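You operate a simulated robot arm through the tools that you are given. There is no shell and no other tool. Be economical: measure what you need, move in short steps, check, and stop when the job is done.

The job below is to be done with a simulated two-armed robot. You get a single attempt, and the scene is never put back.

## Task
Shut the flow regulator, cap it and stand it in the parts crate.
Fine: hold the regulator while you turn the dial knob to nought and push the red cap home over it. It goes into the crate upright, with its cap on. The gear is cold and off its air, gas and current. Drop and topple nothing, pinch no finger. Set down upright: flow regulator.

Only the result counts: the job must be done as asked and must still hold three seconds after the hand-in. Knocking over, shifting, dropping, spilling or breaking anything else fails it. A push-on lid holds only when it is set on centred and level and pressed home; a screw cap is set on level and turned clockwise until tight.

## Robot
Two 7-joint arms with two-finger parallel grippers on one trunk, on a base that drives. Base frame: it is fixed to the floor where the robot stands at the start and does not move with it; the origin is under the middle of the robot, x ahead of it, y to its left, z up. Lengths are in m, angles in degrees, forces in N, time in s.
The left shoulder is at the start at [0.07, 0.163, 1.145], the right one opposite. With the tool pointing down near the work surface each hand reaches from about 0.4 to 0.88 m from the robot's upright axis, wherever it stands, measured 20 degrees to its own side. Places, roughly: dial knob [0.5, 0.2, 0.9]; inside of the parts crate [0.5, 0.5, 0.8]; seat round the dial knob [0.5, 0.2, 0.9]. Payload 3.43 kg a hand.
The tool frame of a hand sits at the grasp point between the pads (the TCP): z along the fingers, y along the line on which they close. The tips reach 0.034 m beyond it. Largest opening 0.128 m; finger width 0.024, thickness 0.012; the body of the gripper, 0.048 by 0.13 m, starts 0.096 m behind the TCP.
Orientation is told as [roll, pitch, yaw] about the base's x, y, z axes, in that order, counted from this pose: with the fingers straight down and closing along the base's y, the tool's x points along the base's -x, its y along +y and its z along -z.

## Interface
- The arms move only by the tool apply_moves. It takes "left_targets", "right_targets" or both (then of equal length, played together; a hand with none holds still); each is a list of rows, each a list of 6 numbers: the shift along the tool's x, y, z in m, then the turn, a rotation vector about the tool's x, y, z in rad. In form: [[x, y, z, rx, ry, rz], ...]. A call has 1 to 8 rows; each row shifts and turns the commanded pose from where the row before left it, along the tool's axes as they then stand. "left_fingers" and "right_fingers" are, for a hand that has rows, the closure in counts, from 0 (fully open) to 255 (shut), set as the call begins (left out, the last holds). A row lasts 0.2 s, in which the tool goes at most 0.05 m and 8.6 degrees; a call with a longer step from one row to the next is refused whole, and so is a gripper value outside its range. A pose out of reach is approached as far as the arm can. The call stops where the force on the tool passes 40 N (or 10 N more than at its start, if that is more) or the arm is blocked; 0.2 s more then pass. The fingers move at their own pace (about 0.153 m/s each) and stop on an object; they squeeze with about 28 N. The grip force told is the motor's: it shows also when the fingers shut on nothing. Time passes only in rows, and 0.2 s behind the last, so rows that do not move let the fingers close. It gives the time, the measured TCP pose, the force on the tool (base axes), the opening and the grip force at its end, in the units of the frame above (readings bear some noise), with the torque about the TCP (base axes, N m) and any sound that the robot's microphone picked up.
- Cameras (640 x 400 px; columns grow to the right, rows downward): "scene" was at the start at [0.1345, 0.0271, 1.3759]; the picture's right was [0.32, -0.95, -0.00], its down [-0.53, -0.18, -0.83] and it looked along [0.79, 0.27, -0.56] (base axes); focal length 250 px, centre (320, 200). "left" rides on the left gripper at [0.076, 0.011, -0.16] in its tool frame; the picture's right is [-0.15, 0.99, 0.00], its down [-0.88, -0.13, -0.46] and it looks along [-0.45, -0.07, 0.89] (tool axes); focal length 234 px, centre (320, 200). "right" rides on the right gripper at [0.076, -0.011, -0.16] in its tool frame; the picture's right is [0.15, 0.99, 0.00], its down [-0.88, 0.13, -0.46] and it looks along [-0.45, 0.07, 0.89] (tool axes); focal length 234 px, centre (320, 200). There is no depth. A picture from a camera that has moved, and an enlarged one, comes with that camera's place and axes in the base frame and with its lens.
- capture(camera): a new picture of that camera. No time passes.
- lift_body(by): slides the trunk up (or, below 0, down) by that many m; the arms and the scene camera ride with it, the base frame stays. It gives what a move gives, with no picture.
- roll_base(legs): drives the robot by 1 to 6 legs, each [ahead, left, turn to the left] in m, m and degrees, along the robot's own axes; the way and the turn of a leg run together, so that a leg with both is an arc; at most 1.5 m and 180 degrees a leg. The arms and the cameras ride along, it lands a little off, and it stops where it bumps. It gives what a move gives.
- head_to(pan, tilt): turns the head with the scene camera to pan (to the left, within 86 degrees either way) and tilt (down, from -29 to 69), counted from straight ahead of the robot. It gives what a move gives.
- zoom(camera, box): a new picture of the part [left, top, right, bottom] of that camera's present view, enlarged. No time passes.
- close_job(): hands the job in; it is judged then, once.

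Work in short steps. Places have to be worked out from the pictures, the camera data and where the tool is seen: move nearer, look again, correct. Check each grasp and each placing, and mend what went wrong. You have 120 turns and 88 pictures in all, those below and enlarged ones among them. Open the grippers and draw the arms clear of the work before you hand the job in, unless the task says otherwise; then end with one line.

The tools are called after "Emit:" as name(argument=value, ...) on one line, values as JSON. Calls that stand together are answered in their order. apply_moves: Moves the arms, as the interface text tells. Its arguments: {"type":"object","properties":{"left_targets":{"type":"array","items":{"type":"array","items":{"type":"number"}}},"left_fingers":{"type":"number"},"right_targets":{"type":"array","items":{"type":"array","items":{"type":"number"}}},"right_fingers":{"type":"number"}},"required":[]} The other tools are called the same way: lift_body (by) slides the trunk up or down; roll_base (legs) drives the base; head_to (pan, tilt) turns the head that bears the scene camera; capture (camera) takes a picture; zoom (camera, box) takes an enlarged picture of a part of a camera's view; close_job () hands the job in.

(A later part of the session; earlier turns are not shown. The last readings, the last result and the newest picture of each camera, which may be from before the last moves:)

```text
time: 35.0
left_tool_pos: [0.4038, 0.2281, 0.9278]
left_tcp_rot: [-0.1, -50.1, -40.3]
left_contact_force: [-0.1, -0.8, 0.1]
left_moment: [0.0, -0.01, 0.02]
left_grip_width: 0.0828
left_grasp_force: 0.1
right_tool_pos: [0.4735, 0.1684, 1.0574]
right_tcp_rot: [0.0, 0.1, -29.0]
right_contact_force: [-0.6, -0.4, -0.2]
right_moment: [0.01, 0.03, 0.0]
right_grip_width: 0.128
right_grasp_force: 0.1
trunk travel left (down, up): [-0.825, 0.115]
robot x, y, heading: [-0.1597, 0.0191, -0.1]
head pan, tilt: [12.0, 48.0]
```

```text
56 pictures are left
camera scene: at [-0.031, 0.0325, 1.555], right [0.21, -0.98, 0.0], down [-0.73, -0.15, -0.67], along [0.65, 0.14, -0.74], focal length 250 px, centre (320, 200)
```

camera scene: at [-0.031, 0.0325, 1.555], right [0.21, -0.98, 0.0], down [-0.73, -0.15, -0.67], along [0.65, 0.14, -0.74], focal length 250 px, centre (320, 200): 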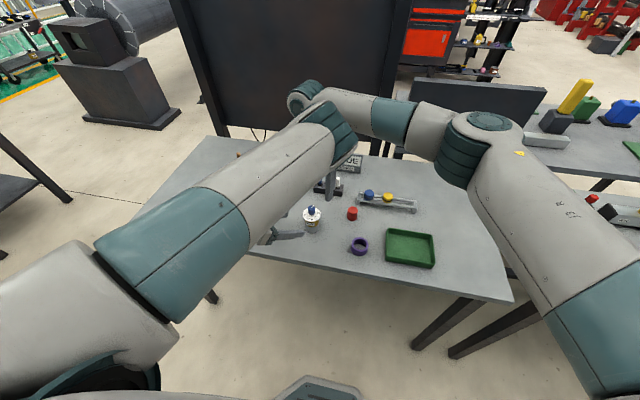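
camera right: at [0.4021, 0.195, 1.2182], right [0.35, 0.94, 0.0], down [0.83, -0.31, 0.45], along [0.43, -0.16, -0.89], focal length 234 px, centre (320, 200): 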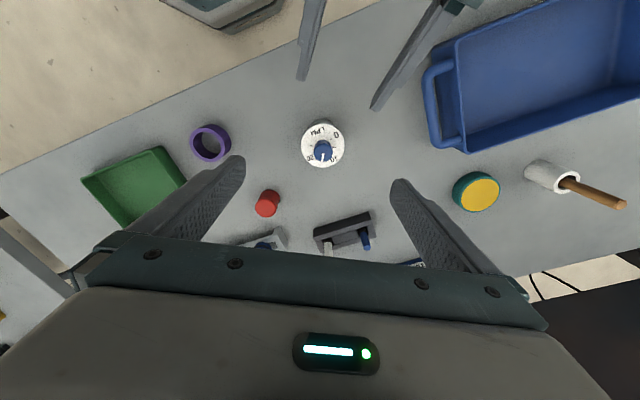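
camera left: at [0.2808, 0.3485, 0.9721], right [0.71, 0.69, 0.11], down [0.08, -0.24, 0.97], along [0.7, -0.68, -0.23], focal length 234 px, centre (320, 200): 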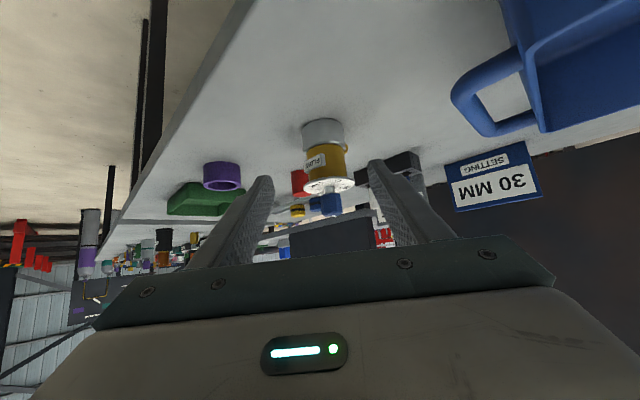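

Both hands fit. I zoom on the dial for exact place and angles.

Emit:
zoom(camera="right", box=[292, 112, 352, 172])

```text
6.67 times, centred on (322, 142) of right
camera zoom: at [0.4021, 0.195, 1.2182], right [0.35, 0.94, 0.0], down [0.83, -0.31, 0.45], along [0.43, -0.16, -0.89], focal length 1561 px, centre (307, 587)
```

zoom: 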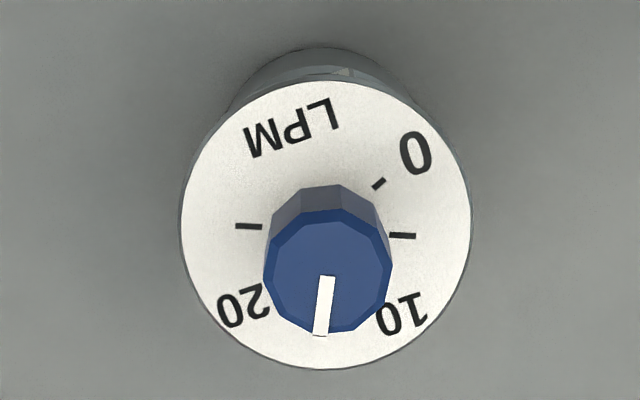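

The knob is centred at (0.478, 0.171) with its top at about z 0.94. The pointer must turn about 134° counter-clockwise to reach 0. I pre-wind the right hand to yaw −72° at the hover point, and advance the left hand to the grasp point.

Emit:
apply_moves(left_targets=[[0, 0.003, 0.025, 0, 0, 0], [0, 0, 0.027, 0, 0, 0], [0, 0, 0.027, 0, 0, 0], [0, 0, 0.027, 0, 0, 0], [0, 0, 0, 0, 0, 0], [0, 0, 0, 0, 0, 0]], right_targets=[[0, 0, 0, 0, 0, 0.15], [0, 0, 0, 0, 0, 0.15], [0, 0, 0, 0, 0, 0.15], [0, 0, 0, 0, 0, 0.15], [0, 0, 0, 0, 0, 0.15], [0, 0, 0, 0, 0, 0]], right_fingers=150)

Emit:
capture(camera="right")

Emit:
capture(camera="left")

```text
time: 36.4
left_tool_pos: [0.4649, 0.1799, 0.8594]
left_tcp_rot: [-0.2, -50.0, -40.2]
left_contact_force: [-0.3, 0.4, -0.1]
left_moment: [0.0, -0.01, -0.03]
left_grip_width: 0.0827
left_grasp_force: 0.2
right_tool_pos: [0.4748, 0.1672, 1.0589]
right_tcp_rot: [0.0, 0.0, -72.0]
right_contact_force: [-0.1, -0.4, -1.0]
right_moment: [0.01, -0.03, -0.02]
right_grip_width: 0.0525
right_grasp_force: 0.2
trunk travel left (down, up): [-0.825, 0.115]
robot x, y, heading: [-0.161, 0.0175, 0.1]
head pan, tilt: [12.0, 48.0]
```

```text
54 pictures are left
camera right: at [0.4398, 0.236, 1.2193], right [0.89, 0.45, 0.0], down [0.4, -0.8, 0.46], along [0.2, -0.41, -0.89], focal length 234 px, centre (320, 200)
```

right: 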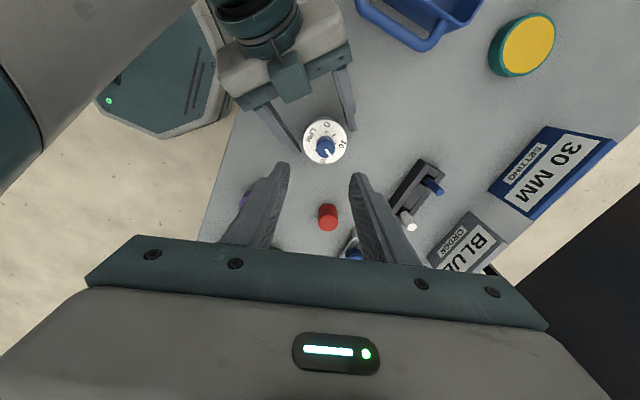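

```text
53 pictures are left
camera left: at [0.3434, 0.2988, 0.9054], right [0.71, 0.69, 0.11], down [0.08, -0.24, 0.97], along [0.7, -0.68, -0.23], focal length 234 px, centre (320, 200)
```

left: 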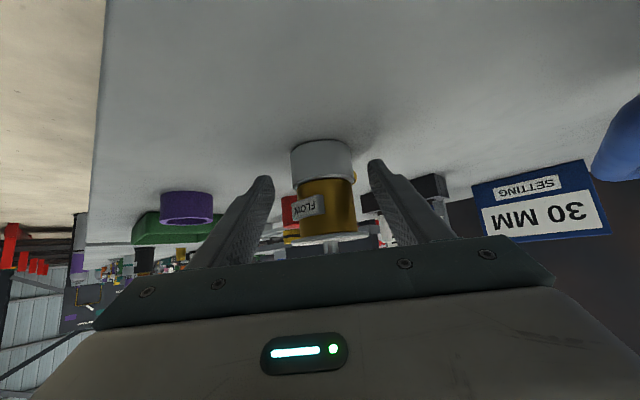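

The left fingers straddle the base squarely. I advance 4 mm and close the left grip.

Emit:
apply_moves(left_targets=[[0, 0.001, 0.004, 0, 0, 0]])

Emit:
apply_moves(left_targets=[[0, 0, 0, 0, 0, 0], [0, 0, 0, 0, 0, 0], [0, 0, 0, 0, 0, 0]], left_fingers=255)

Emit:
zoom(camera="right", box=[230, 80, 390, 180])

```text
time: 36.8
left_tool_pos: [0.4694, 0.1781, 0.858]
left_tcp_rot: [-0.3, -50.1, -40.4]
left_contact_force: [-0.4, -0.6, 0.0]
left_moment: [-0.01, 0.02, 0.01]
left_grip_width: 0.0828
left_grasp_force: 0.1
right_tool_pos: [0.474, 0.1667, 1.0603]
right_tcp_rot: [-0.1, 0.0, -71.9]
right_contact_force: [0.0, -0.1, -0.8]
right_moment: [0.0, -0.02, -0.01]
right_grip_width: 0.0527
right_grasp_force: 0.0
trunk travel left (down, up): [-0.825, 0.115]
robot x, y, heading: [-0.1573, 0.0194, -0.1]
head pan, tilt: [12.0, 48.0]
```

```text
time: 37.6
left_tool_pos: [0.469, 0.1771, 0.8581]
left_tcp_rot: [-0.2, -50.0, -40.2]
left_contact_force: [1.5, 0.6, 1.1]
left_moment: [0.06, -0.1, -0.02]
left_grip_width: 0.0508
left_grasp_force: 28.1
right_tool_pos: [0.474, 0.1662, 1.0596]
right_tcp_rot: [0.0, 0.0, -71.7]
right_contact_force: [0.2, -0.4, 0.4]
right_moment: [0.02, -0.03, 0.01]
right_grip_width: 0.0528
right_grasp_force: 0.1
trunk travel left (down, up): [-0.825, 0.115]
robot x, y, heading: [-0.1529, 0.0185, 0.1]
head pan, tilt: [12.0, 48.0]
```

```text
4.00 times, centred on (310, 130) of right
camera zoom: at [0.4398, 0.2358, 1.2193], right [0.89, 0.45, 0.0], down [0.4, -0.8, 0.46], along [0.2, -0.41, -0.89], focal length 937 px, centre (360, 480)
```

zoom: 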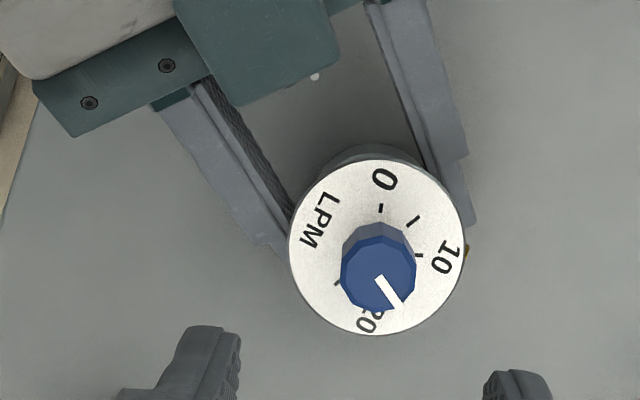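

The regulator is held (0.0508 m wide, 28 N). The knob is at (0.4765, 0.172), so I correct the right hand by a few millimetres and descend around the knob.

Emit:
apply_moves(right_targets=[[0.0045, 0.004, 0.03, 0, 0, 0], [0, 0, 0.03, 0, 0, 0], [0, 0, 0.03, 0, 0, 0], [0, 0, 0.018, 0, 0, 0], [0, 0, 0, 0, 0, 0]])

Emit:
capture(camera="right")

Emit:
zoom(camera="scene", box=[260, 180, 360, 250])

```text
time: 38.8
left_tool_pos: [0.4688, 0.1769, 0.8568]
left_tcp_rot: [-0.2, -49.9, -40.2]
left_contact_force: [-0.9, -0.4, 1.1]
left_moment: [-0.01, -0.02, 0.0]
left_grip_width: 0.0508
left_grasp_force: 28.2
right_tool_pos: [0.4768, 0.1731, 0.9488]
right_tcp_rot: [0.0, 0.0, -71.8]
right_contact_force: [0.2, 0.2, 0.1]
right_moment: [0.02, 0.0, 0.04]
right_grip_width: 0.0528
right_grasp_force: 0.1
trunk travel left (down, up): [-0.825, 0.115]
robot x, y, heading: [-0.1594, 0.0212, -0.4]
head pan, tilt: [12.0, 48.0]
```

```text
51 pictures are left
camera right: at [0.4422, 0.2418, 1.1095], right [0.89, 0.45, 0.0], down [0.4, -0.8, 0.46], along [0.2, -0.41, -0.89], focal length 234 px, centre (320, 200)
```

right: 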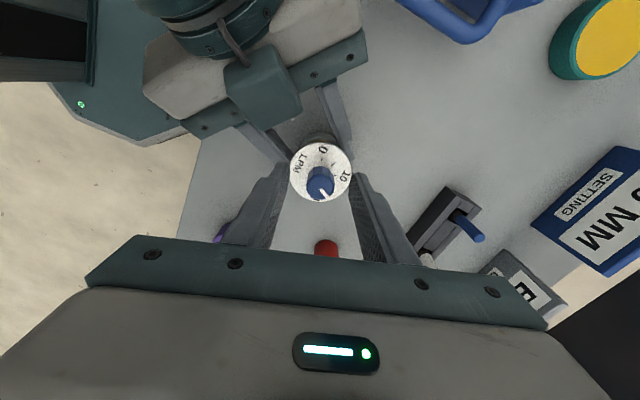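

```text
5.71 times, centred on (310, 215) of scene
camera zoom: at [-0.0316, 0.0333, 1.555], right [0.21, -0.98, 0.0], down [-0.73, -0.15, -0.67], along [0.65, 0.14, -0.74], focal length 1428 px, centre (377, 114)
```

zoom: 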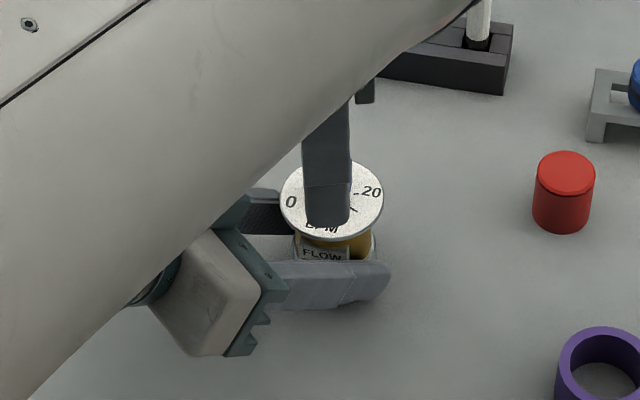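

The right fingers straddle the knob centrally. I close them gently on it.

Emit:
apply_moves(right_targets=[[0, 0, 0, 0, 0, 0], [0, 0, 0, 0, 0, 0], [0, 0, 0, 0, 0, 0]], right_fingers=255)

Emit:
zoom(camera="right", box=[260, 130, 380, 210])

```text
time: 39.6
left_tool_pos: [0.4692, 0.177, 0.8567]
left_tcp_rot: [-0.2, -50.1, -40.1]
left_contact_force: [-5.7, -2.2, 5.3]
left_moment: [-0.03, -0.16, -0.06]
left_grip_width: 0.0508
left_grasp_force: 28.0
right_tool_pos: [0.477, 0.1721, 0.9501]
right_tcp_rot: [0.0, 0.0, -71.9]
right_contact_force: [5.6, 1.3, -3.9]
right_moment: [0.29, -0.36, 0.03]
right_grip_width: 0.0236
right_grasp_force: 27.5
trunk travel left (down, up): [-0.825, 0.115]
robot x, y, heading: [-0.1584, 0.0187, -0.3]
head pan, tilt: [12.0, 48.0]
```

```text
5.00 times, centred on (320, 170) of right
camera zoom: at [0.4426, 0.2417, 1.1096], right [0.89, 0.45, 0.0], down [0.4, -0.8, 0.46], along [0.2, -0.41, -0.89], focal length 1171 px, centre (320, 350)
```

zoom: 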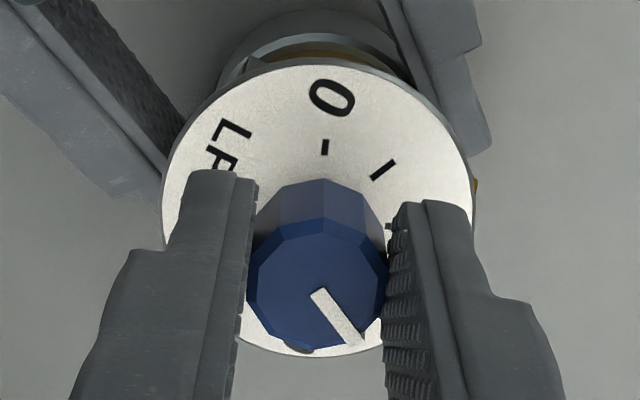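

The knob is gripped (0.0236 m). I turn it counter-clockwise about 60°.

Emit:
apply_moves(right_targets=[[0, 0, 0, 0, 0, -0.145], [0, 0, 0, 0, 0, -0.145], [0, 0, 0, 0, 0, -0.145], [0, 0, 0, 0, 0, -0.145], [0, 0, 0, 0, 0, -0.145], [0, 0, 0, 0, 0, -0.145], [0, 0, 0, 0, 0, -0.145], [0, 0, 0, 0, 0, 0]])

Emit:
capture(camera="right")

```text
time: 41.4
left_tool_pos: [0.4694, 0.1786, 0.8575]
left_tcp_rot: [0.0, -50.1, -40.2]
left_contact_force: [10.8, 10.4, 0.3]
left_moment: [-0.5, 0.03, 0.26]
left_grip_width: 0.0509
left_grasp_force: 28.3
right_tool_pos: [0.4758, 0.1741, 0.9506]
right_tcp_rot: [-0.2, 0.1, -13.5]
right_contact_force: [-11.9, -10.2, -0.8]
right_moment: [-0.5, 1.05, -0.13]
right_grip_width: 0.0235
right_grasp_force: 28.0
trunk travel left (down, up): [-0.825, 0.115]
robot x, y, heading: [-0.1617, 0.02, -0.3]
head pan, tilt: [12.0, 48.0]
```

```text
48 pictures are left
camera right: at [0.4001, 0.1798, 1.1106], right [0.09, 1.0, 0.0], down [0.89, -0.08, 0.45], along [0.45, -0.04, -0.89], focal length 234 px, centre (320, 200)
```

right: 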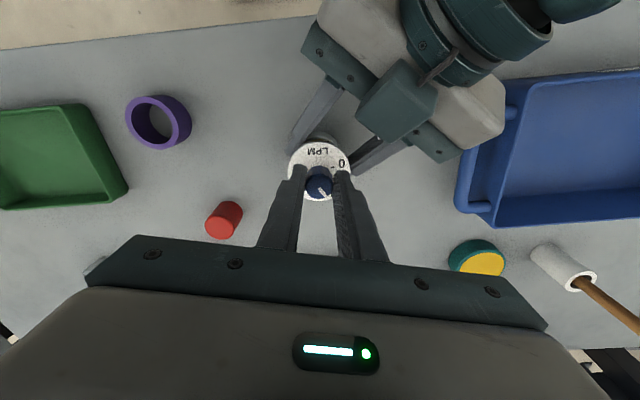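

The knob follows the gripper. I relax the small sideways load by about 2 mm and turn another ~58°.

Emit:
apply_moves(right_targets=[[0.0006, -0.0017, 0, 0, 0, 0], [0, 0, 0, 0, 0, -0.145], [0, 0, 0, 0, 0, -0.145], [0, 0, 0, 0, 0, -0.145], [0, 0, 0, 0, 0, -0.145], [0, 0, 0, 0, 0, -0.145], [0, 0, 0, 0, 0, -0.145], [0, 0, 0, 0, 0, -0.145]])

Emit:
capture(camera="right")

Emit:
zoom(camera="right", box=[260, 130, 380, 210])

```text
time: 43.2
left_tool_pos: [0.4691, 0.1786, 0.8577]
left_tcp_rot: [-0.3, -50.0, -40.1]
left_contact_force: [1.1, 15.2, 8.8]
left_moment: [-0.49, -0.24, 0.16]
left_grip_width: 0.0506
left_grasp_force: 28.3
right_tool_pos: [0.4754, 0.1705, 0.9504]
right_tcp_rot: [-0.2, 0.1, 44.6]
right_contact_force: [-0.1, -14.8, -8.9]
right_moment: [-0.96, 0.25, -0.08]
right_grip_width: 0.0238
right_grasp_force: 28.1
trunk travel left (down, up): [-0.825, 0.115]
robot x, y, heading: [-0.1578, 0.0189, -0.1]
head pan, tilt: [12.0, 48.0]
```

```text
47 pictures are left
camera right: at [0.4298, 0.1092, 1.111], right [-0.8, 0.6, 0.0], down [0.53, 0.71, 0.45], along [0.27, 0.36, -0.89], focal length 234 px, centre (320, 200)
```

right: 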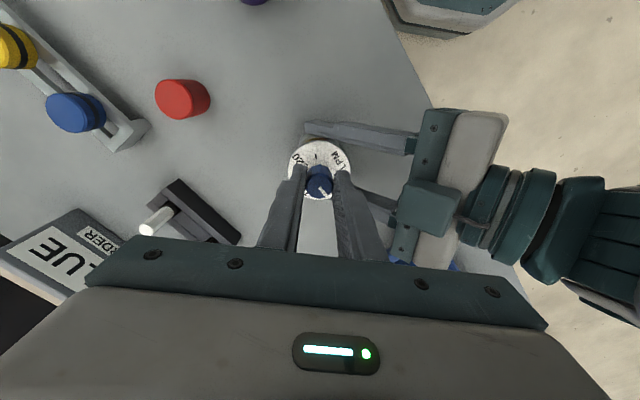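

```text
5.00 times, centred on (320, 170) of right
camera zoom: at [0.4298, 0.1092, 1.111], right [-0.8, 0.6, 0.0], down [0.53, 0.71, 0.45], along [0.27, 0.36, -0.89], focal length 1171 px, centre (320, 350)
```

zoom: 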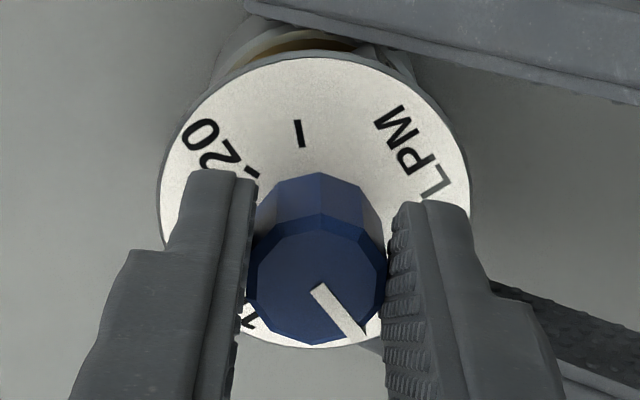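

116° are done and the pictures put the remaining angle at about 18°. I relax the side load and turn the rest.

Emit:
apply_moves(right_targets=[[0.0014, -0.0014, 0, 0, 0, 0], [0, 0, 0, 0, 0, -0.107], [0, 0, 0, 0, 0, -0.107], [0, 0, 0, 0, 0, -0.107], [0, 0, 0, 0, 0, 0]])

Emit:
zoom(camera="right", box=[260, 130, 380, 210])

```text
time: 44.4
left_tool_pos: [0.4685, 0.1762, 0.8553]
left_tcp_rot: [-0.3, -50.0, -40.3]
left_contact_force: [-4.4, 10.3, 6.1]
left_moment: [-0.48, -0.16, 0.1]
left_grip_width: 0.0503
left_grasp_force: 27.6
right_tool_pos: [0.4739, 0.1683, 0.9514]
right_tcp_rot: [-0.1, 0.0, 59.9]
right_contact_force: [5.6, -10.0, -4.7]
right_moment: [-0.51, -0.4, -0.07]
right_grip_width: 0.0237
right_grasp_force: 28.8
right hand out of reach, approached as far as the arm can: row 4
trunk travel left (down, up): [-0.825, 0.115]
robot x, y, heading: [-0.1557, 0.0167, -0.1]
head pan, tilt: [12.0, 48.0]
```

```text
5.00 times, centred on (320, 170) of right
camera zoom: at [0.4467, 0.0978, 1.1111], right [-0.93, 0.37, 0.0], down [0.33, 0.83, 0.46], along [0.17, 0.42, -0.89], focal length 1171 px, centre (320, 350)
```

zoom: 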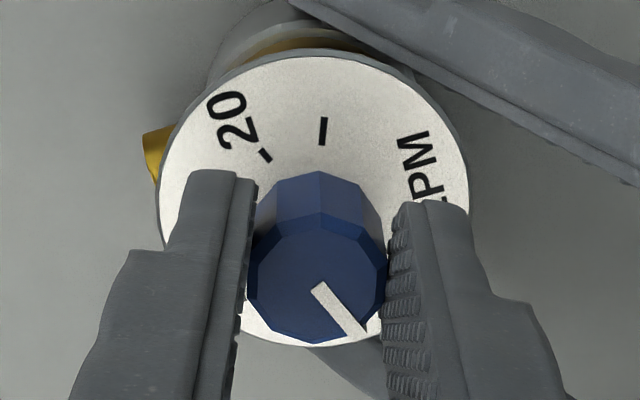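

The right wrist has reached its limit after 132°. I open the right fingers, rise clear and rotate back, then inspect the dial.

Emit:
apply_moves(right_targets=[[0, 0, 0, 0, 0, 0], [0, 0, 0, 0, 0, 0]], right_fingers=150)

Emit:
apply_moves(right_targets=[[0, 0, -0.03, 0, 0, 0], [0, 0, -0.04, 0, 0, 0], [0, 0, -0.04, 0, 0, 0], [0, 0, 0, 0, 0, 0.15], [0, 0, 0, 0, 0, 0.15], [0, 0, 0, 0, 0, 0.15], [0, 0, 0, 0, 0, 0.15]])

Emit:
capture(camera="right")

Emit:
zoom(camera="right", box=[280, 110, 370, 180])

```text
time: 45.0
left_tool_pos: [0.4695, 0.177, 0.8565]
left_tcp_rot: [-0.2, -50.0, -40.2]
left_contact_force: [-1.4, -0.1, -0.7]
left_moment: [0.01, 0.01, 0.01]
left_grip_width: 0.0507
left_grasp_force: 28.3
right_tool_pos: [0.4745, 0.1683, 0.9506]
right_tcp_rot: [0.2, 0.0, 59.8]
right_contact_force: [-0.8, 0.4, -0.3]
right_moment: [-0.01, -0.01, -0.01]
right_grip_width: 0.0526
right_grasp_force: 0.1
trunk travel left (down, up): [-0.825, 0.115]
robot x, y, heading: [-0.1617, 0.0189, -0.3]
head pan, tilt: [12.0, 48.0]
```

```text
time: 46.6
left_tool_pos: [0.4688, 0.1777, 0.8571]
left_tcp_rot: [-0.2, -50.0, -40.2]
left_contact_force: [-0.7, -0.3, 0.6]
left_moment: [-0.01, 0.0, -0.02]
left_grip_width: 0.0505
left_grasp_force: 27.8
right_tool_pos: [0.4749, 0.1696, 1.0618]
right_tcp_rot: [0.0, 0.2, 25.4]
right_contact_force: [-0.6, 0.1, 1.2]
right_moment: [0.02, -0.02, 0.02]
right_grip_width: 0.0528
right_grasp_force: 0.1
trunk travel left (down, up): [-0.825, 0.115]
robot x, y, heading: [-0.1594, 0.0163, -0.1]
head pan, tilt: [12.0, 48.0]
```

```text
44 pictures are left
camera right: at [0.4121, 0.1274, 1.2207], right [-0.56, 0.83, 0.0], down [0.74, 0.49, 0.45], along [0.38, 0.25, -0.89], focal length 234 px, centre (320, 200)
```

right: 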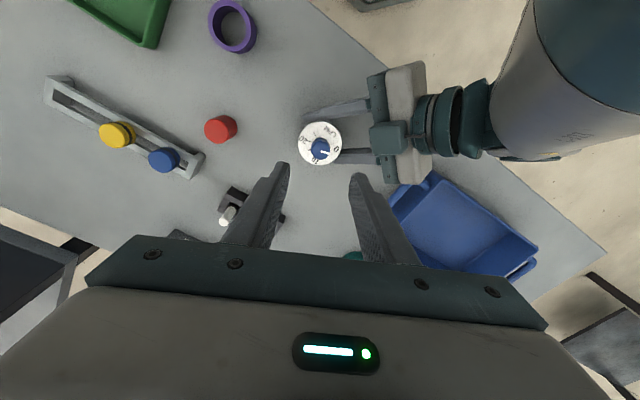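

```text
5.71 times, centred on (325, 145) of right
camera zoom: at [0.4121, 0.1274, 1.2207], right [-0.56, 0.83, 0.0], down [0.74, 0.49, 0.45], along [0.38, 0.25, -0.89], focal length 1338 px, centre (291, 514)
```

zoom: 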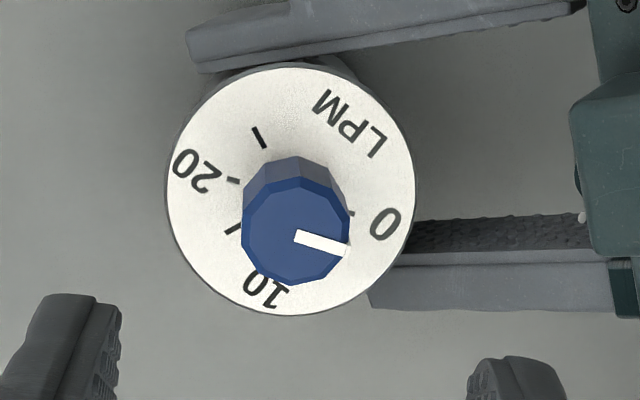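

The pointer is at zero within a few degrees. To be sure, I place the right camera straight above the knob for a parallax-free reading.

Emit:
apply_moves(right_targets=[[-0.0387, 0.0062, 0, 0, 0, 0], [-0.0387, 0.0062, 0, 0, 0, 0], [0, 0, 0, 0, 0, 0]])

Emit:
zoom(camera="right", box=[280, 40, 360, 120])

```text
time: 47.4
left_tool_pos: [0.4691, 0.178, 0.8562]
left_tcp_rot: [-0.1, -49.9, -40.2]
left_contact_force: [-1.0, 1.6, 2.0]
left_moment: [0.13, 0.06, 0.01]
left_grip_width: 0.0508
left_grasp_force: 28.7
right_tool_pos: [0.5397, 0.2058, 1.0604]
right_tcp_rot: [0.1, -0.1, 25.5]
right_contact_force: [-0.2, -0.3, 0.8]
right_moment: [0.02, 0.03, 0.0]
right_grip_width: 0.0526
right_grasp_force: 0.0
right hand out of reach, approached as far as the arm can: row 2
trunk travel left (down, up): [-0.825, 0.115]
robot x, y, heading: [-0.1604, 0.0196, 0.2]
head pan, tilt: [12.0, 48.0]
```

```text
5.00 times, centred on (320, 80) of right
camera zoom: at [0.4761, 0.1616, 1.2203], right [-0.56, 0.83, 0.0], down [0.74, 0.49, 0.46], along [0.38, 0.26, -0.89], focal length 1171 px, centre (320, 800)
```

zoom: 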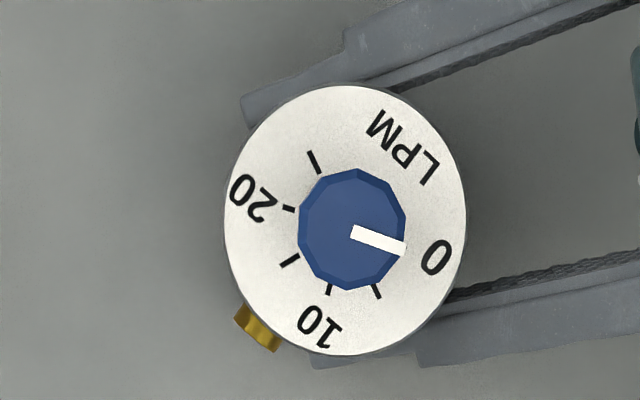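

Projected to the dial plane, zero sits at about 15.5° in this view and the pointer at about 16.5°, so the knob is on 0. Next is the cap: I move the right hand over it and look.

Emit:
apply_moves(right_targets=[[0.019, -0.037, 0, 0, 0, 0], [0.019, -0.037, 0, 0, 0, 0], [0.019, -0.037, 0, 0, 0, 0], [0.019, -0.037, 0, 0, 0, 0], [0, 0, 0, 0, 0, 0.148], [0, 0, 0, 0, 0, 0.148], [0, 0, 0, 0, 0, 0.148], [0, 0, 0.03, 0, 0, 0]], right_fingers=100)

Emit:
capture(camera="right")

```text
time: 49.2
left_tool_pos: [0.4699, 0.1771, 0.8567]
left_tcp_rot: [-0.3, -50.0, -40.2]
left_contact_force: [0.1, 0.2, 0.9]
left_moment: [0.03, 0.0, 0.02]
left_grip_width: 0.0505
left_grasp_force: 27.8
right_tool_pos: [0.5348, 0.0409, 1.0289]
right_tcp_rot: [0.0, 0.1, -0.1]
right_contact_force: [1.4, 0.2, 0.7]
right_moment: [0.04, 0.03, -0.02]
right_grip_width: 0.0776
right_grasp_force: 0.0
trunk travel left (down, up): [-0.825, 0.115]
robot x, y, heading: [-0.1584, 0.0199, -0.2]
head pan, tilt: [12.0, 48.0]
```

```text
41 pictures are left
camera right: at [0.459, 0.0292, 1.1889], right [-0.15, 0.99, 0.0], down [0.88, 0.13, 0.45], along [0.45, 0.07, -0.89], focal length 234 px, centre (320, 200)
```

right: 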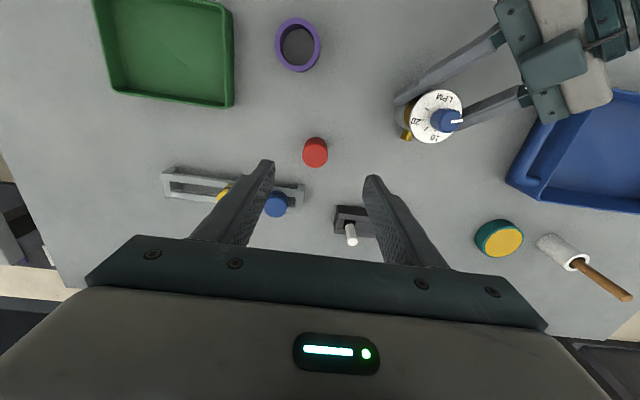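

Emit:
zoom(camera="right", box=[285, 125, 345, 175])

Emit:
zoom(camera="scene", box=[330, 195, 375, 230])

```text
8.00 times, centred on (315, 150) of right
camera zoom: at [0.459, 0.0292, 1.1889], right [-0.15, 0.99, 0.0], down [0.88, 0.13, 0.45], along [0.45, 0.07, -0.89], focal length 1873 px, centre (360, 600)
```

zoom: 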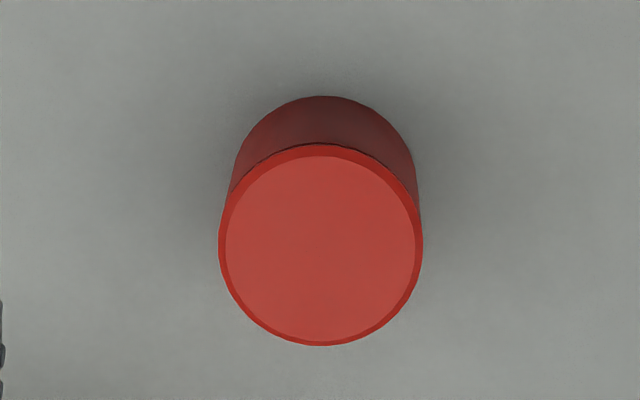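

```text
11.43 times, centred on (352, 212) of scene
camera zoom: at [-0.03, 0.0341, 1.5549], right [0.21, -0.98, 0.0], down [-0.73, -0.15, -0.67], along [0.65, 0.14, -0.74], focal length 2857 px, centre (-51, 57)
```

zoom: 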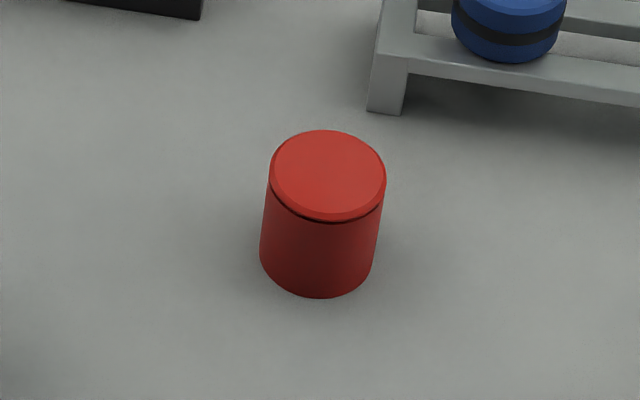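

The cap is 37 mm wide and about 39 mm tall, centred at (0.556, 0.0376). I descend over it.

Emit:
apply_moves(right_targets=[[-0.021, -0.003, 0.03, 0, 0, 0], [0, 0, 0.04, 0, 0, 0], [0, 0, 0.04, 0, 0, 0], [0, 0, 0.04, 0, 0, 0], [0, 0, 0, 0, 0, 0]])

Emit:
capture(camera="right")

Emit:
zoom(camera="scene", box=[310, 180, 390, 240])

```text
time: 50.4
left_tool_pos: [0.4684, 0.1773, 0.8575]
left_tcp_rot: [-0.2, -50.0, -40.3]
left_contact_force: [0.3, 0.2, -0.4]
left_moment: [0.04, 0.03, -0.01]
left_grip_width: 0.0504
left_grasp_force: 28.2
right_tool_pos: [0.5538, 0.0373, 0.879]
right_tcp_rot: [0.1, -0.1, 0.2]
right_contact_force: [0.3, -0.4, 0.5]
right_moment: [0.01, 0.0, -0.02]
right_grip_width: 0.0777
right_grasp_force: 0.1
trunk travel left (down, up): [-0.825, 0.115]
robot x, y, heading: [-0.1606, 0.0168, -0.1]
head pan, tilt: [12.0, 48.0]
```

```text
38 pictures are left
camera right: at [0.4779, 0.0268, 1.0383], right [-0.15, 0.99, 0.0], down [0.88, 0.13, 0.46], along [0.45, 0.07, -0.89], focal length 234 px, centre (320, 200)
```

right: 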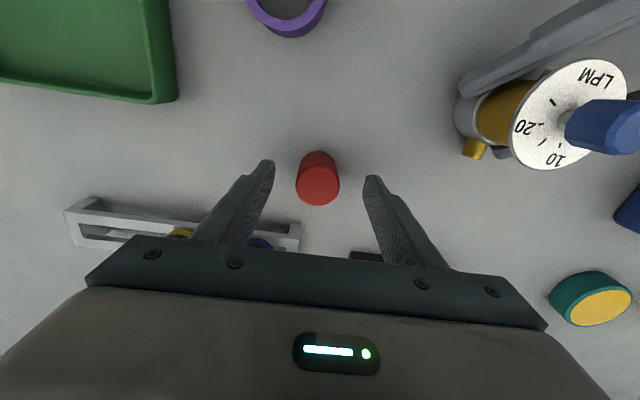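

```text
6.67 times, centred on (350, 210) of scene
camera zoom: at [-0.0314, 0.0332, 1.555], right [0.21, -0.98, 0.0], down [-0.73, -0.15, -0.67], along [0.65, 0.14, -0.74], focal length 1667 px, centre (120, 133)
```

zoom: 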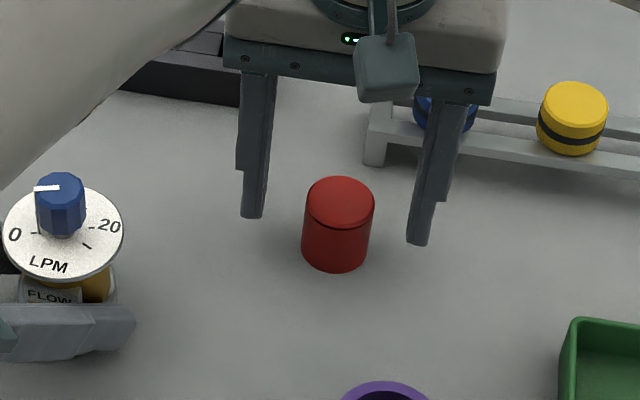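

Centred. I lower the last 13 mm and close on the cap.

Emit:
apply_moves(right_targets=[[-0.0012, 0, 0.013, 0, 0, 0], [0, 0, 0, 0, 0, 0]])

Emit:
apply_moves(right_targets=[[0, 0, 0, 0, 0, 0], [0, 0, 0, 0, 0, 0], [0, 0, 0, 0, 0, 0]], right_fingers=255)

```text
time: 51.0
left_tool_pos: [0.4686, 0.1787, 0.8579]
left_tcp_rot: [-0.1, -50.0, -40.4]
left_contact_force: [0.6, -0.7, 0.2]
left_moment: [0.02, 0.06, 0.03]
left_grip_width: 0.0506
left_grasp_force: 28.4
right_tool_pos: [0.5563, 0.0386, 0.8653]
right_tcp_rot: [0.0, 0.0, 0.0]
right_contact_force: [-0.8, 0.7, 0.4]
right_moment: [0.01, 0.0, 0.0]
right_grip_width: 0.0779
right_grasp_force: 0.0
trunk travel left (down, up): [-0.825, 0.115]
robot x, y, heading: [-0.1612, 0.0185, -0.1]
head pan, tilt: [12.0, 48.0]
```

```text
time: 51.8
left_tool_pos: [0.4696, 0.1772, 0.8556]
left_tcp_rot: [-0.2, -50.0, -40.2]
left_contact_force: [-0.4, 0.6, 0.0]
left_moment: [-0.01, -0.02, 0.01]
left_grip_width: 0.0506
left_grasp_force: 28.0
right_tool_pos: [0.5553, 0.0379, 0.866]
right_tcp_rot: [0.1, 0.1, 0.1]
right_contact_force: [0.8, 0.1, -0.7]
right_moment: [0.0, 0.04, 0.02]
right_grip_width: 0.036
right_grasp_force: 28.2
trunk travel left (down, up): [-0.825, 0.115]
robot x, y, heading: [-0.1559, 0.019, -0.1]
head pan, tilt: [12.0, 48.0]
```

The cap is held (0.036 m wide). I lift it straight up and carry it over the knob, still above it.

Emit:
apply_moves(right_targets=[[0, 0, -0.035, 0, 0, 0], [0, 0, -0.04, 0, 0, 0], [0, 0, -0.04, 0, 0, 0], [0, 0, -0.035, 0, 0, 0]])

Emit:
apply_moves(right_targets=[[0.0197, 0.0335, 0, 0, 0, 0], [0.0197, 0.0335, 0, 0, 0, 0], [0.0197, 0.0335, 0, 0, 0, 0], [0.0197, 0.0335, 0, 0, 0, 0], [0, 0, 0, 0, 0, 0]])

Emit:
capture(camera="right")

Emit:
zoom(camera="scene", box=[270, 150, 350, 240])

```text
time: 52.8
left_tool_pos: [0.4693, 0.178, 0.8567]
left_tcp_rot: [-0.1, -50.1, -40.3]
left_contact_force: [0.5, -0.1, 0.4]
left_moment: [0.02, 0.04, 0.01]
left_grip_width: 0.0506
left_grasp_force: 28.1
right_tool_pos: [0.5539, 0.0356, 1.0169]
right_tcp_rot: [0.1, 0.0, 0.1]
right_contact_force: [-0.3, -0.3, -0.6]
right_moment: [-0.02, 0.0, -0.04]
right_grip_width: 0.0356
right_grasp_force: 27.7
trunk travel left (down, up): [-0.825, 0.115]
robot x, y, heading: [-0.1626, 0.0128, -0.2]
head pan, tilt: [12.0, 48.0]
```

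```text
time: 54.0
left_tool_pos: [0.468, 0.1791, 0.8562]
left_tcp_rot: [-0.1, -49.8, -40.0]
left_contact_force: [-0.2, 1.2, 0.7]
left_moment: [0.05, 0.03, 0.0]
left_grip_width: 0.0504
left_grasp_force: 27.9
right_tool_pos: [0.4817, 0.1658, 1.0153]
right_tcp_rot: [-0.1, -0.2, -0.4]
right_contact_force: [4.6, 2.9, -0.1]
right_moment: [-0.43, 0.88, -0.24]
right_grip_width: 0.0359
right_grasp_force: 28.0
trunk travel left (down, up): [-0.825, 0.115]
robot x, y, heading: [-0.1569, 0.0214, 0.1]
head pan, tilt: [12.0, 48.0]
stopped in row 5 (right hand): the force on the tool passed its limit (the readings are from after the stop); the commanded pose is now the measured one
```

```text
36 pictures are left
camera right: at [0.4046, 0.1552, 1.1749], right [-0.14, 0.99, 0.0], down [0.88, 0.12, 0.46], along [0.45, 0.06, -0.89], focal length 234 px, centre (320, 200)
```

right: 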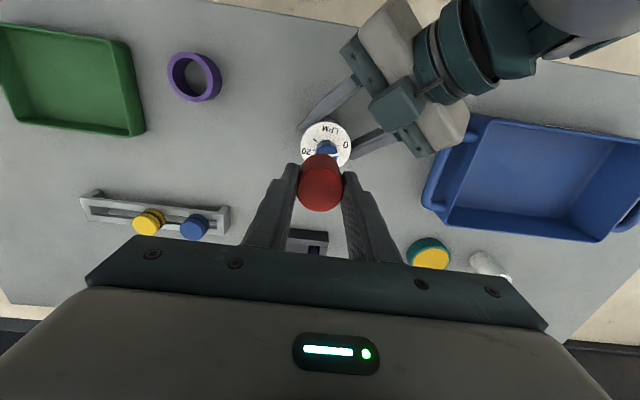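

```text
4.44 times, centred on (310, 195) of scene
camera zoom: at [-0.0309, 0.0324, 1.555], right [0.21, -0.98, 0.0], down [-0.73, -0.15, -0.67], along [0.65, 0.14, -0.74], focal length 1111 px, centre (364, 222)
```

zoom: 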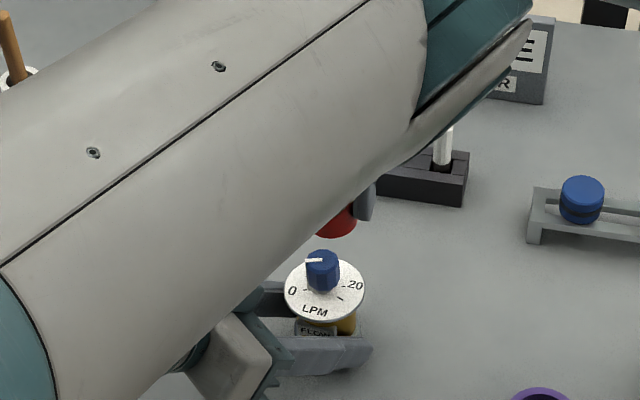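

The right wrist brushed the left elbow at this hand angle (contact from −x, about 17 cm above the TCP). I move back out in +x, turn to −70°, the angle that fitted before, and then come in.

Emit:
apply_moves(right_targets=[[-0.03, 0, 0, 0, 0, 0], [-0.03, 0, 0, 0, 0, 0], [0, 0, 0, 0, 0, 0.149], [0, 0, 0, 0, 0, 0.149], [0, 0, 0, 0, 0, 0.149], [0, 0, 0, 0, 0, 0.149], [0, 0, 0, 0, 0, 0.149], [0, 0, 0, 0, 0, 0.149]])

Emit:
apply_moves(right_targets=[[0, 0, 0, 0, 0, 0.149], [0, 0, 0, 0, 0, 0.149], [0, 0, 0, 0, 0, 0]])

```text
time: 55.8
left_tool_pos: [0.4687, 0.1785, 0.8564]
left_tcp_rot: [-0.2, -49.9, -40.2]
left_contact_force: [0.9, 0.4, 1.3]
left_moment: [0.02, 0.0, -0.01]
left_grip_width: 0.0507
left_grasp_force: 27.5
right_tool_pos: [0.5412, 0.1665, 1.0146]
right_tcp_rot: [-0.1, -0.2, -51.7]
right_contact_force: [1.0, 0.5, 0.2]
right_moment: [0.02, 0.02, 0.01]
right_grip_width: 0.0358
right_grasp_force: 28.3
trunk travel left (down, up): [-0.825, 0.115]
robot x, y, heading: [-0.1596, 0.021, -0.0]
head pan, tilt: [12.0, 48.0]
```

```text
time: 56.6
left_tool_pos: [0.4675, 0.1782, 0.8568]
left_tcp_rot: [-0.2, -49.9, -40.0]
left_contact_force: [1.2, 0.1, 1.0]
left_moment: [0.1, 0.02, -0.01]
left_grip_width: 0.0504
left_grasp_force: 27.9
right_tool_pos: [0.5414, 0.1655, 1.0161]
right_tcp_rot: [0.0, -0.3, -68.7]
right_contact_force: [-0.1, -0.7, -1.2]
right_moment: [0.02, 0.0, 0.0]
right_grip_width: 0.0359
right_grasp_force: 28.2
trunk travel left (down, up): [-0.825, 0.115]
robot x, y, heading: [-0.1611, 0.0176, -0.6]
head pan, tilt: [12.0, 48.0]
```

Emit:
apply_moves(right_targets=[[0.01, -0.0194, 0, 0, 0, 0], [0.01, -0.0194, 0, 0, 0, 0], [0.0097, -0.0194, 0, 0, 0, 0], [0, 0, 0, 0, 0, 0]])

Emit:
capture(camera="right")

Emit:
zoom(camera="scene", box=[270, 160, 350, 240])

```text
time: 57.6
left_tool_pos: [0.4682, 0.1783, 0.8563]
left_tcp_rot: [-0.2, -49.9, -40.1]
left_contact_force: [0.2, -1.2, 1.6]
left_moment: [0.0, 0.07, 0.0]
left_grip_width: 0.0503
left_grasp_force: 28.2
right_tool_pos: [0.4742, 0.1721, 1.0153]
right_tcp_rot: [0.0, -0.2, -68.7]
right_contact_force: [-0.8, 0.0, 0.2]
right_moment: [0.01, 0.01, 0.01]
right_grip_width: 0.0357
right_grasp_force: 28.0
trunk travel left (down, up): [-0.825, 0.115]
robot x, y, heading: [-0.1609, 0.0188, -0.0]
head pan, tilt: [12.0, 48.0]
```

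```text
34 pictures are left
camera right: at [0.4358, 0.2388, 1.1749], right [0.87, 0.5, 0.0], down [0.44, -0.77, 0.46], along [0.23, -0.4, -0.89], focal length 234 px, centre (320, 200)
```

right: 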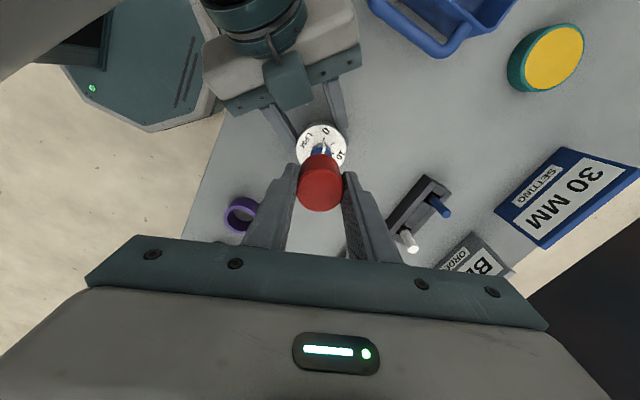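

```text
5.00 times, centred on (310, 200) of scene
camera zoom: at [-0.0315, 0.0336, 1.555], right [0.21, -0.98, 0.0], down [-0.73, -0.15, -0.67], along [0.65, 0.14, -0.74], focal length 1250 px, centre (370, 200)
```

zoom: 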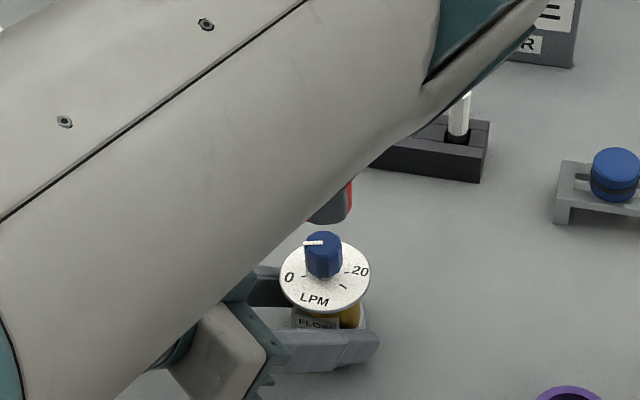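

No contact now. I zoom in to line the cap up with the dial.

Emit:
zoom(camera="right", box=[270, 115, 370, 225])

```text
3.64 times, centred on (320, 170) of right
camera zoom: at [0.4358, 0.2388, 1.1749], right [0.87, 0.5, 0.0], down [0.44, -0.77, 0.46], along [0.23, -0.4, -0.89], focal length 852 px, centre (320, 309)
```

zoom: 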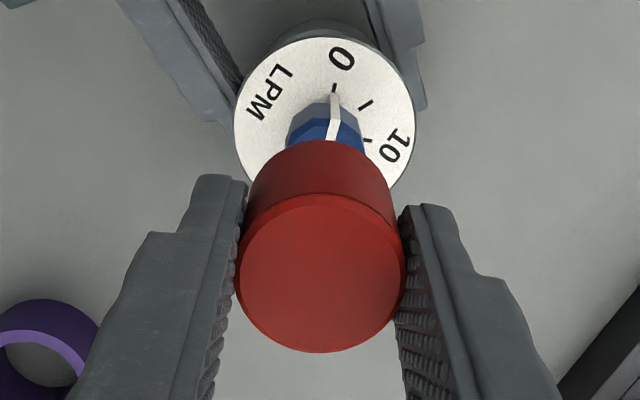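

The cap is almost above the knob, and I judge the correction to be about 1.5 mm. I apply it, lower until the cap's rim is just above the knob top, and look again with little parallax.

Emit:
apply_moves(right_targets=[[0.0006, 0.0016, 0.01, 0, 0, 0], [0, 0, 0.012, 0, 0, 0], [0, 0, 0, 0, 0, 0]])

Emit:
zoom(camera="right", box=[270, 115, 370, 225])

Emit:
zoom(camera="scene", box=[290, 185, 340, 235])

Emit:
zoom(camera="left", box=[260, 120, 390, 280])

```text
time: 58.4
left_tool_pos: [0.4683, 0.1794, 0.8563]
left_tcp_rot: [-0.1, -49.9, -40.1]
left_contact_force: [0.4, 0.1, 0.6]
left_moment: [0.05, 0.06, 0.0]
left_grip_width: 0.0505
left_grasp_force: 28.5
right_tool_pos: [0.4761, 0.173, 0.9927]
right_tcp_rot: [0.1, -0.2, -68.7]
right_contact_force: [0.6, -0.6, -0.1]
right_moment: [0.04, -0.02, -0.01]
right_grip_width: 0.0357
right_grasp_force: 27.9
trunk travel left (down, up): [-0.825, 0.115]
robot x, y, heading: [-0.1588, 0.0193, 0.2]
head pan, tilt: [12.0, 48.0]
```

```text
3.64 times, centred on (320, 170) of right
camera zoom: at [0.4376, 0.2397, 1.1531], right [0.87, 0.5, 0.0], down [0.44, -0.77, 0.46], along [0.23, -0.4, -0.89], focal length 852 px, centre (320, 309)
```

zoom: 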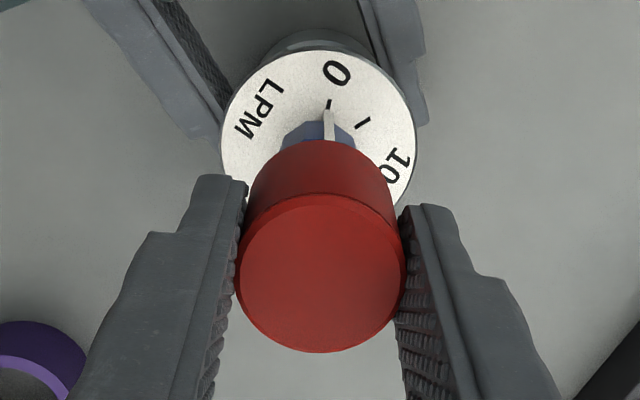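

```text
8.00 times, centred on (315, 210) of scene
camera zoom: at [-0.0315, 0.0335, 1.555], right [0.21, -0.98, 0.0], down [-0.73, -0.15, -0.67], along [0.65, 0.14, -0.74], focal length 2000 px, centre (360, 120)
```

zoom: 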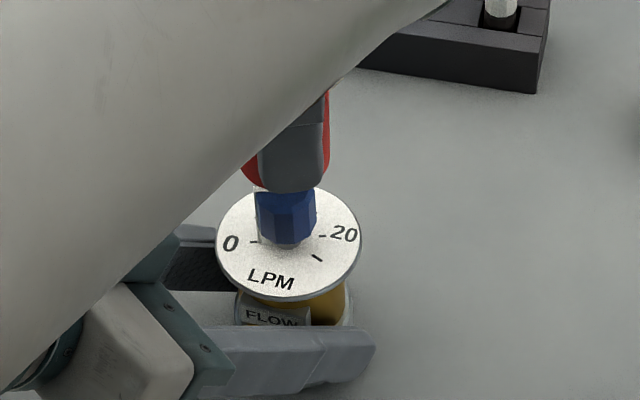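

```text
2.50 times, centred on (325, 200) of left
camera zoom: at [0.3456, 0.2982, 0.9017], right [0.71, 0.69, 0.11], down [0.08, -0.24, 0.97], along [0.7, -0.68, -0.23], focal length 585 px, centre (308, 200)
```

zoom: 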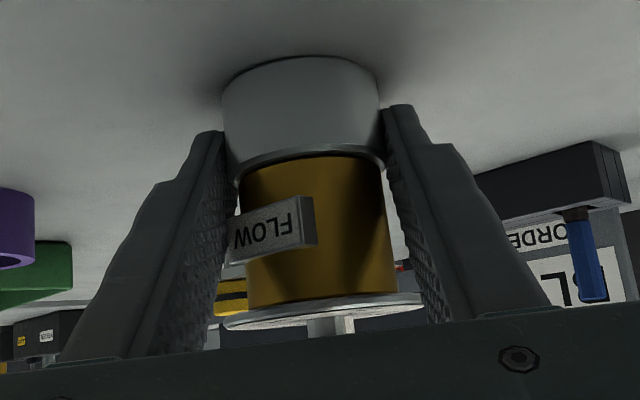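

Both views now show the cap aligned with the knob within about 1 mm. I lower it slowly over the knob and watch the force.

Emit:
apply_moves(right_targets=[[0.0008, -0.0004, 0.003, 0, 0, 0], [0, 0, 0.006, 0, 0, 0], [0, 0, 0.006, 0, 0, 0], [0, 0, 0.006, 0, 0, 0]])

Emit:
zoom(camera="scene", box=[290, 185, 340, 235])

```text
time: 59.4
left_tool_pos: [0.4673, 0.1785, 0.8574]
left_tcp_rot: [-0.1, -49.9, -40.1]
left_contact_force: [-0.3, 0.2, 0.2]
left_moment: [0.02, 0.06, 0.03]
left_grip_width: 0.0503
left_grasp_force: 28.3
right_tool_pos: [0.4763, 0.1739, 0.9718]
right_tcp_rot: [0.1, -0.3, -68.6]
right_contact_force: [0.7, -0.3, -0.7]
right_moment: [0.01, 0.0, 0.02]
right_grip_width: 0.0359
right_grasp_force: 28.2
trunk travel left (down, up): [-0.825, 0.115]
robot x, y, heading: [-0.1594, 0.0189, -0.3]
head pan, tilt: [12.0, 48.0]
```

```text
8.00 times, centred on (315, 210) of scene
camera zoom: at [-0.0313, 0.0335, 1.555], right [0.21, -0.98, 0.0], down [-0.73, -0.15, -0.67], along [0.65, 0.14, -0.74], focal length 2000 px, centre (360, 120)
```

zoom: 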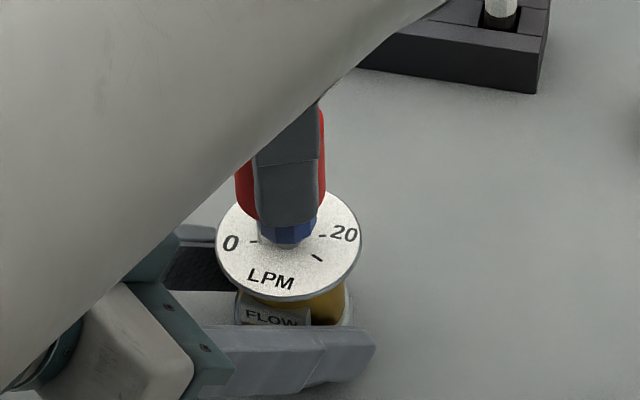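

The cap slides over the knob with no force, but it looks about 1.5 mm too far toward +y. I correct that and continue down.

Emit:
apply_moves(right_targets=[[-0.0014, 0.0, 0, 0, 0, 0], [0, 0, 0.006, 0, 0, 0], [0, 0, 0.006, 0, 0, 0], [0, 0, 0.004, 0, 0, 0]])

Emit:
zoom(camera="scene", box=[290, 185, 340, 235])

Emit:
zoom(camera="right", box=[270, 115, 370, 225])

```text
time: 60.4
left_tool_pos: [0.4677, 0.179, 0.8572]
left_tcp_rot: [-0.1, -50.0, -40.1]
left_contact_force: [-1.3, -0.1, 1.4]
left_moment: [0.01, 0.04, -0.01]
left_grip_width: 0.0505
left_grasp_force: 28.3
right_tool_pos: [0.4778, 0.173, 0.9566]
right_tcp_rot: [0.2, -0.3, -68.6]
right_contact_force: [-0.8, -0.7, -1.1]
right_moment: [0.02, -0.01, 0.0]
right_grip_width: 0.0361
right_grasp_force: 27.9
trunk travel left (down, up): [-0.825, 0.115]
robot x, y, heading: [-0.1575, 0.017, -0.4]
head pan, tilt: [12.0, 48.0]
```

```text
8.00 times, centred on (315, 210) of scene
camera zoom: at [-0.0313, 0.0335, 1.555], right [0.21, -0.98, 0.0], down [-0.73, -0.15, -0.67], along [0.65, 0.14, -0.74], focal length 2000 px, centre (360, 120)
```

zoom: 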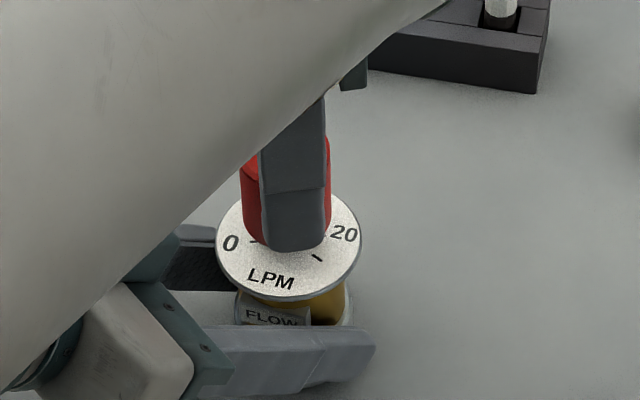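

```text
3.64 times, centred on (320, 170) of right
camera zoom: at [0.438, 0.2396, 1.1159], right [0.87, 0.5, 0.0], down [0.44, -0.77, 0.46], along [0.23, -0.4, -0.89], focal length 852 px, centre (320, 309)
```

zoom: 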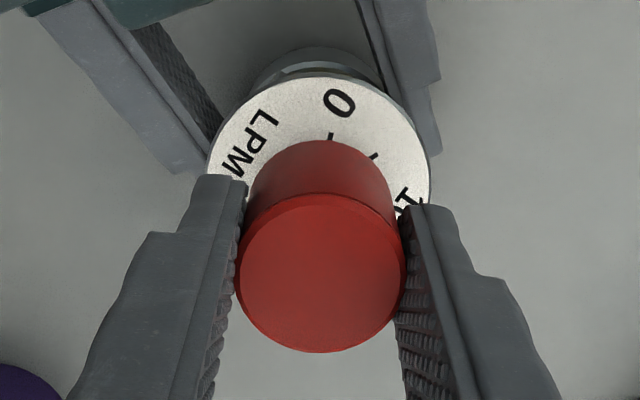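

Centred now in both views. I keep lowering in small steps until I feel the seat.

Emit:
apply_moves(right_targets=[[0, 0, 0.003, 0, 0, 0], [0, 0, 0.003, 0, 0, 0], [0, 0, 0.002, 0, 0, 0], [0, 0, 0.002, 0, 0, 0]])

```text
time: 61.4
left_tool_pos: [0.4682, 0.1786, 0.8568]
left_tcp_rot: [-0.1, -49.9, -40.1]
left_contact_force: [0.6, 0.0, 1.1]
left_moment: [0.06, 0.05, 0.01]
left_grip_width: 0.0505
left_grasp_force: 27.9
right_tool_pos: [0.4763, 0.1729, 0.9464]
right_tcp_rot: [0.1, -0.2, -68.7]
right_contact_force: [1.2, -0.3, -0.6]
right_moment: [0.01, -0.02, 0.0]
right_grip_width: 0.0358
right_grasp_force: 27.8
trunk travel left (down, up): [-0.825, 0.115]
robot x, y, heading: [-0.1592, 0.0189, -0.4]
head pan, tilt: [12.0, 48.0]
```

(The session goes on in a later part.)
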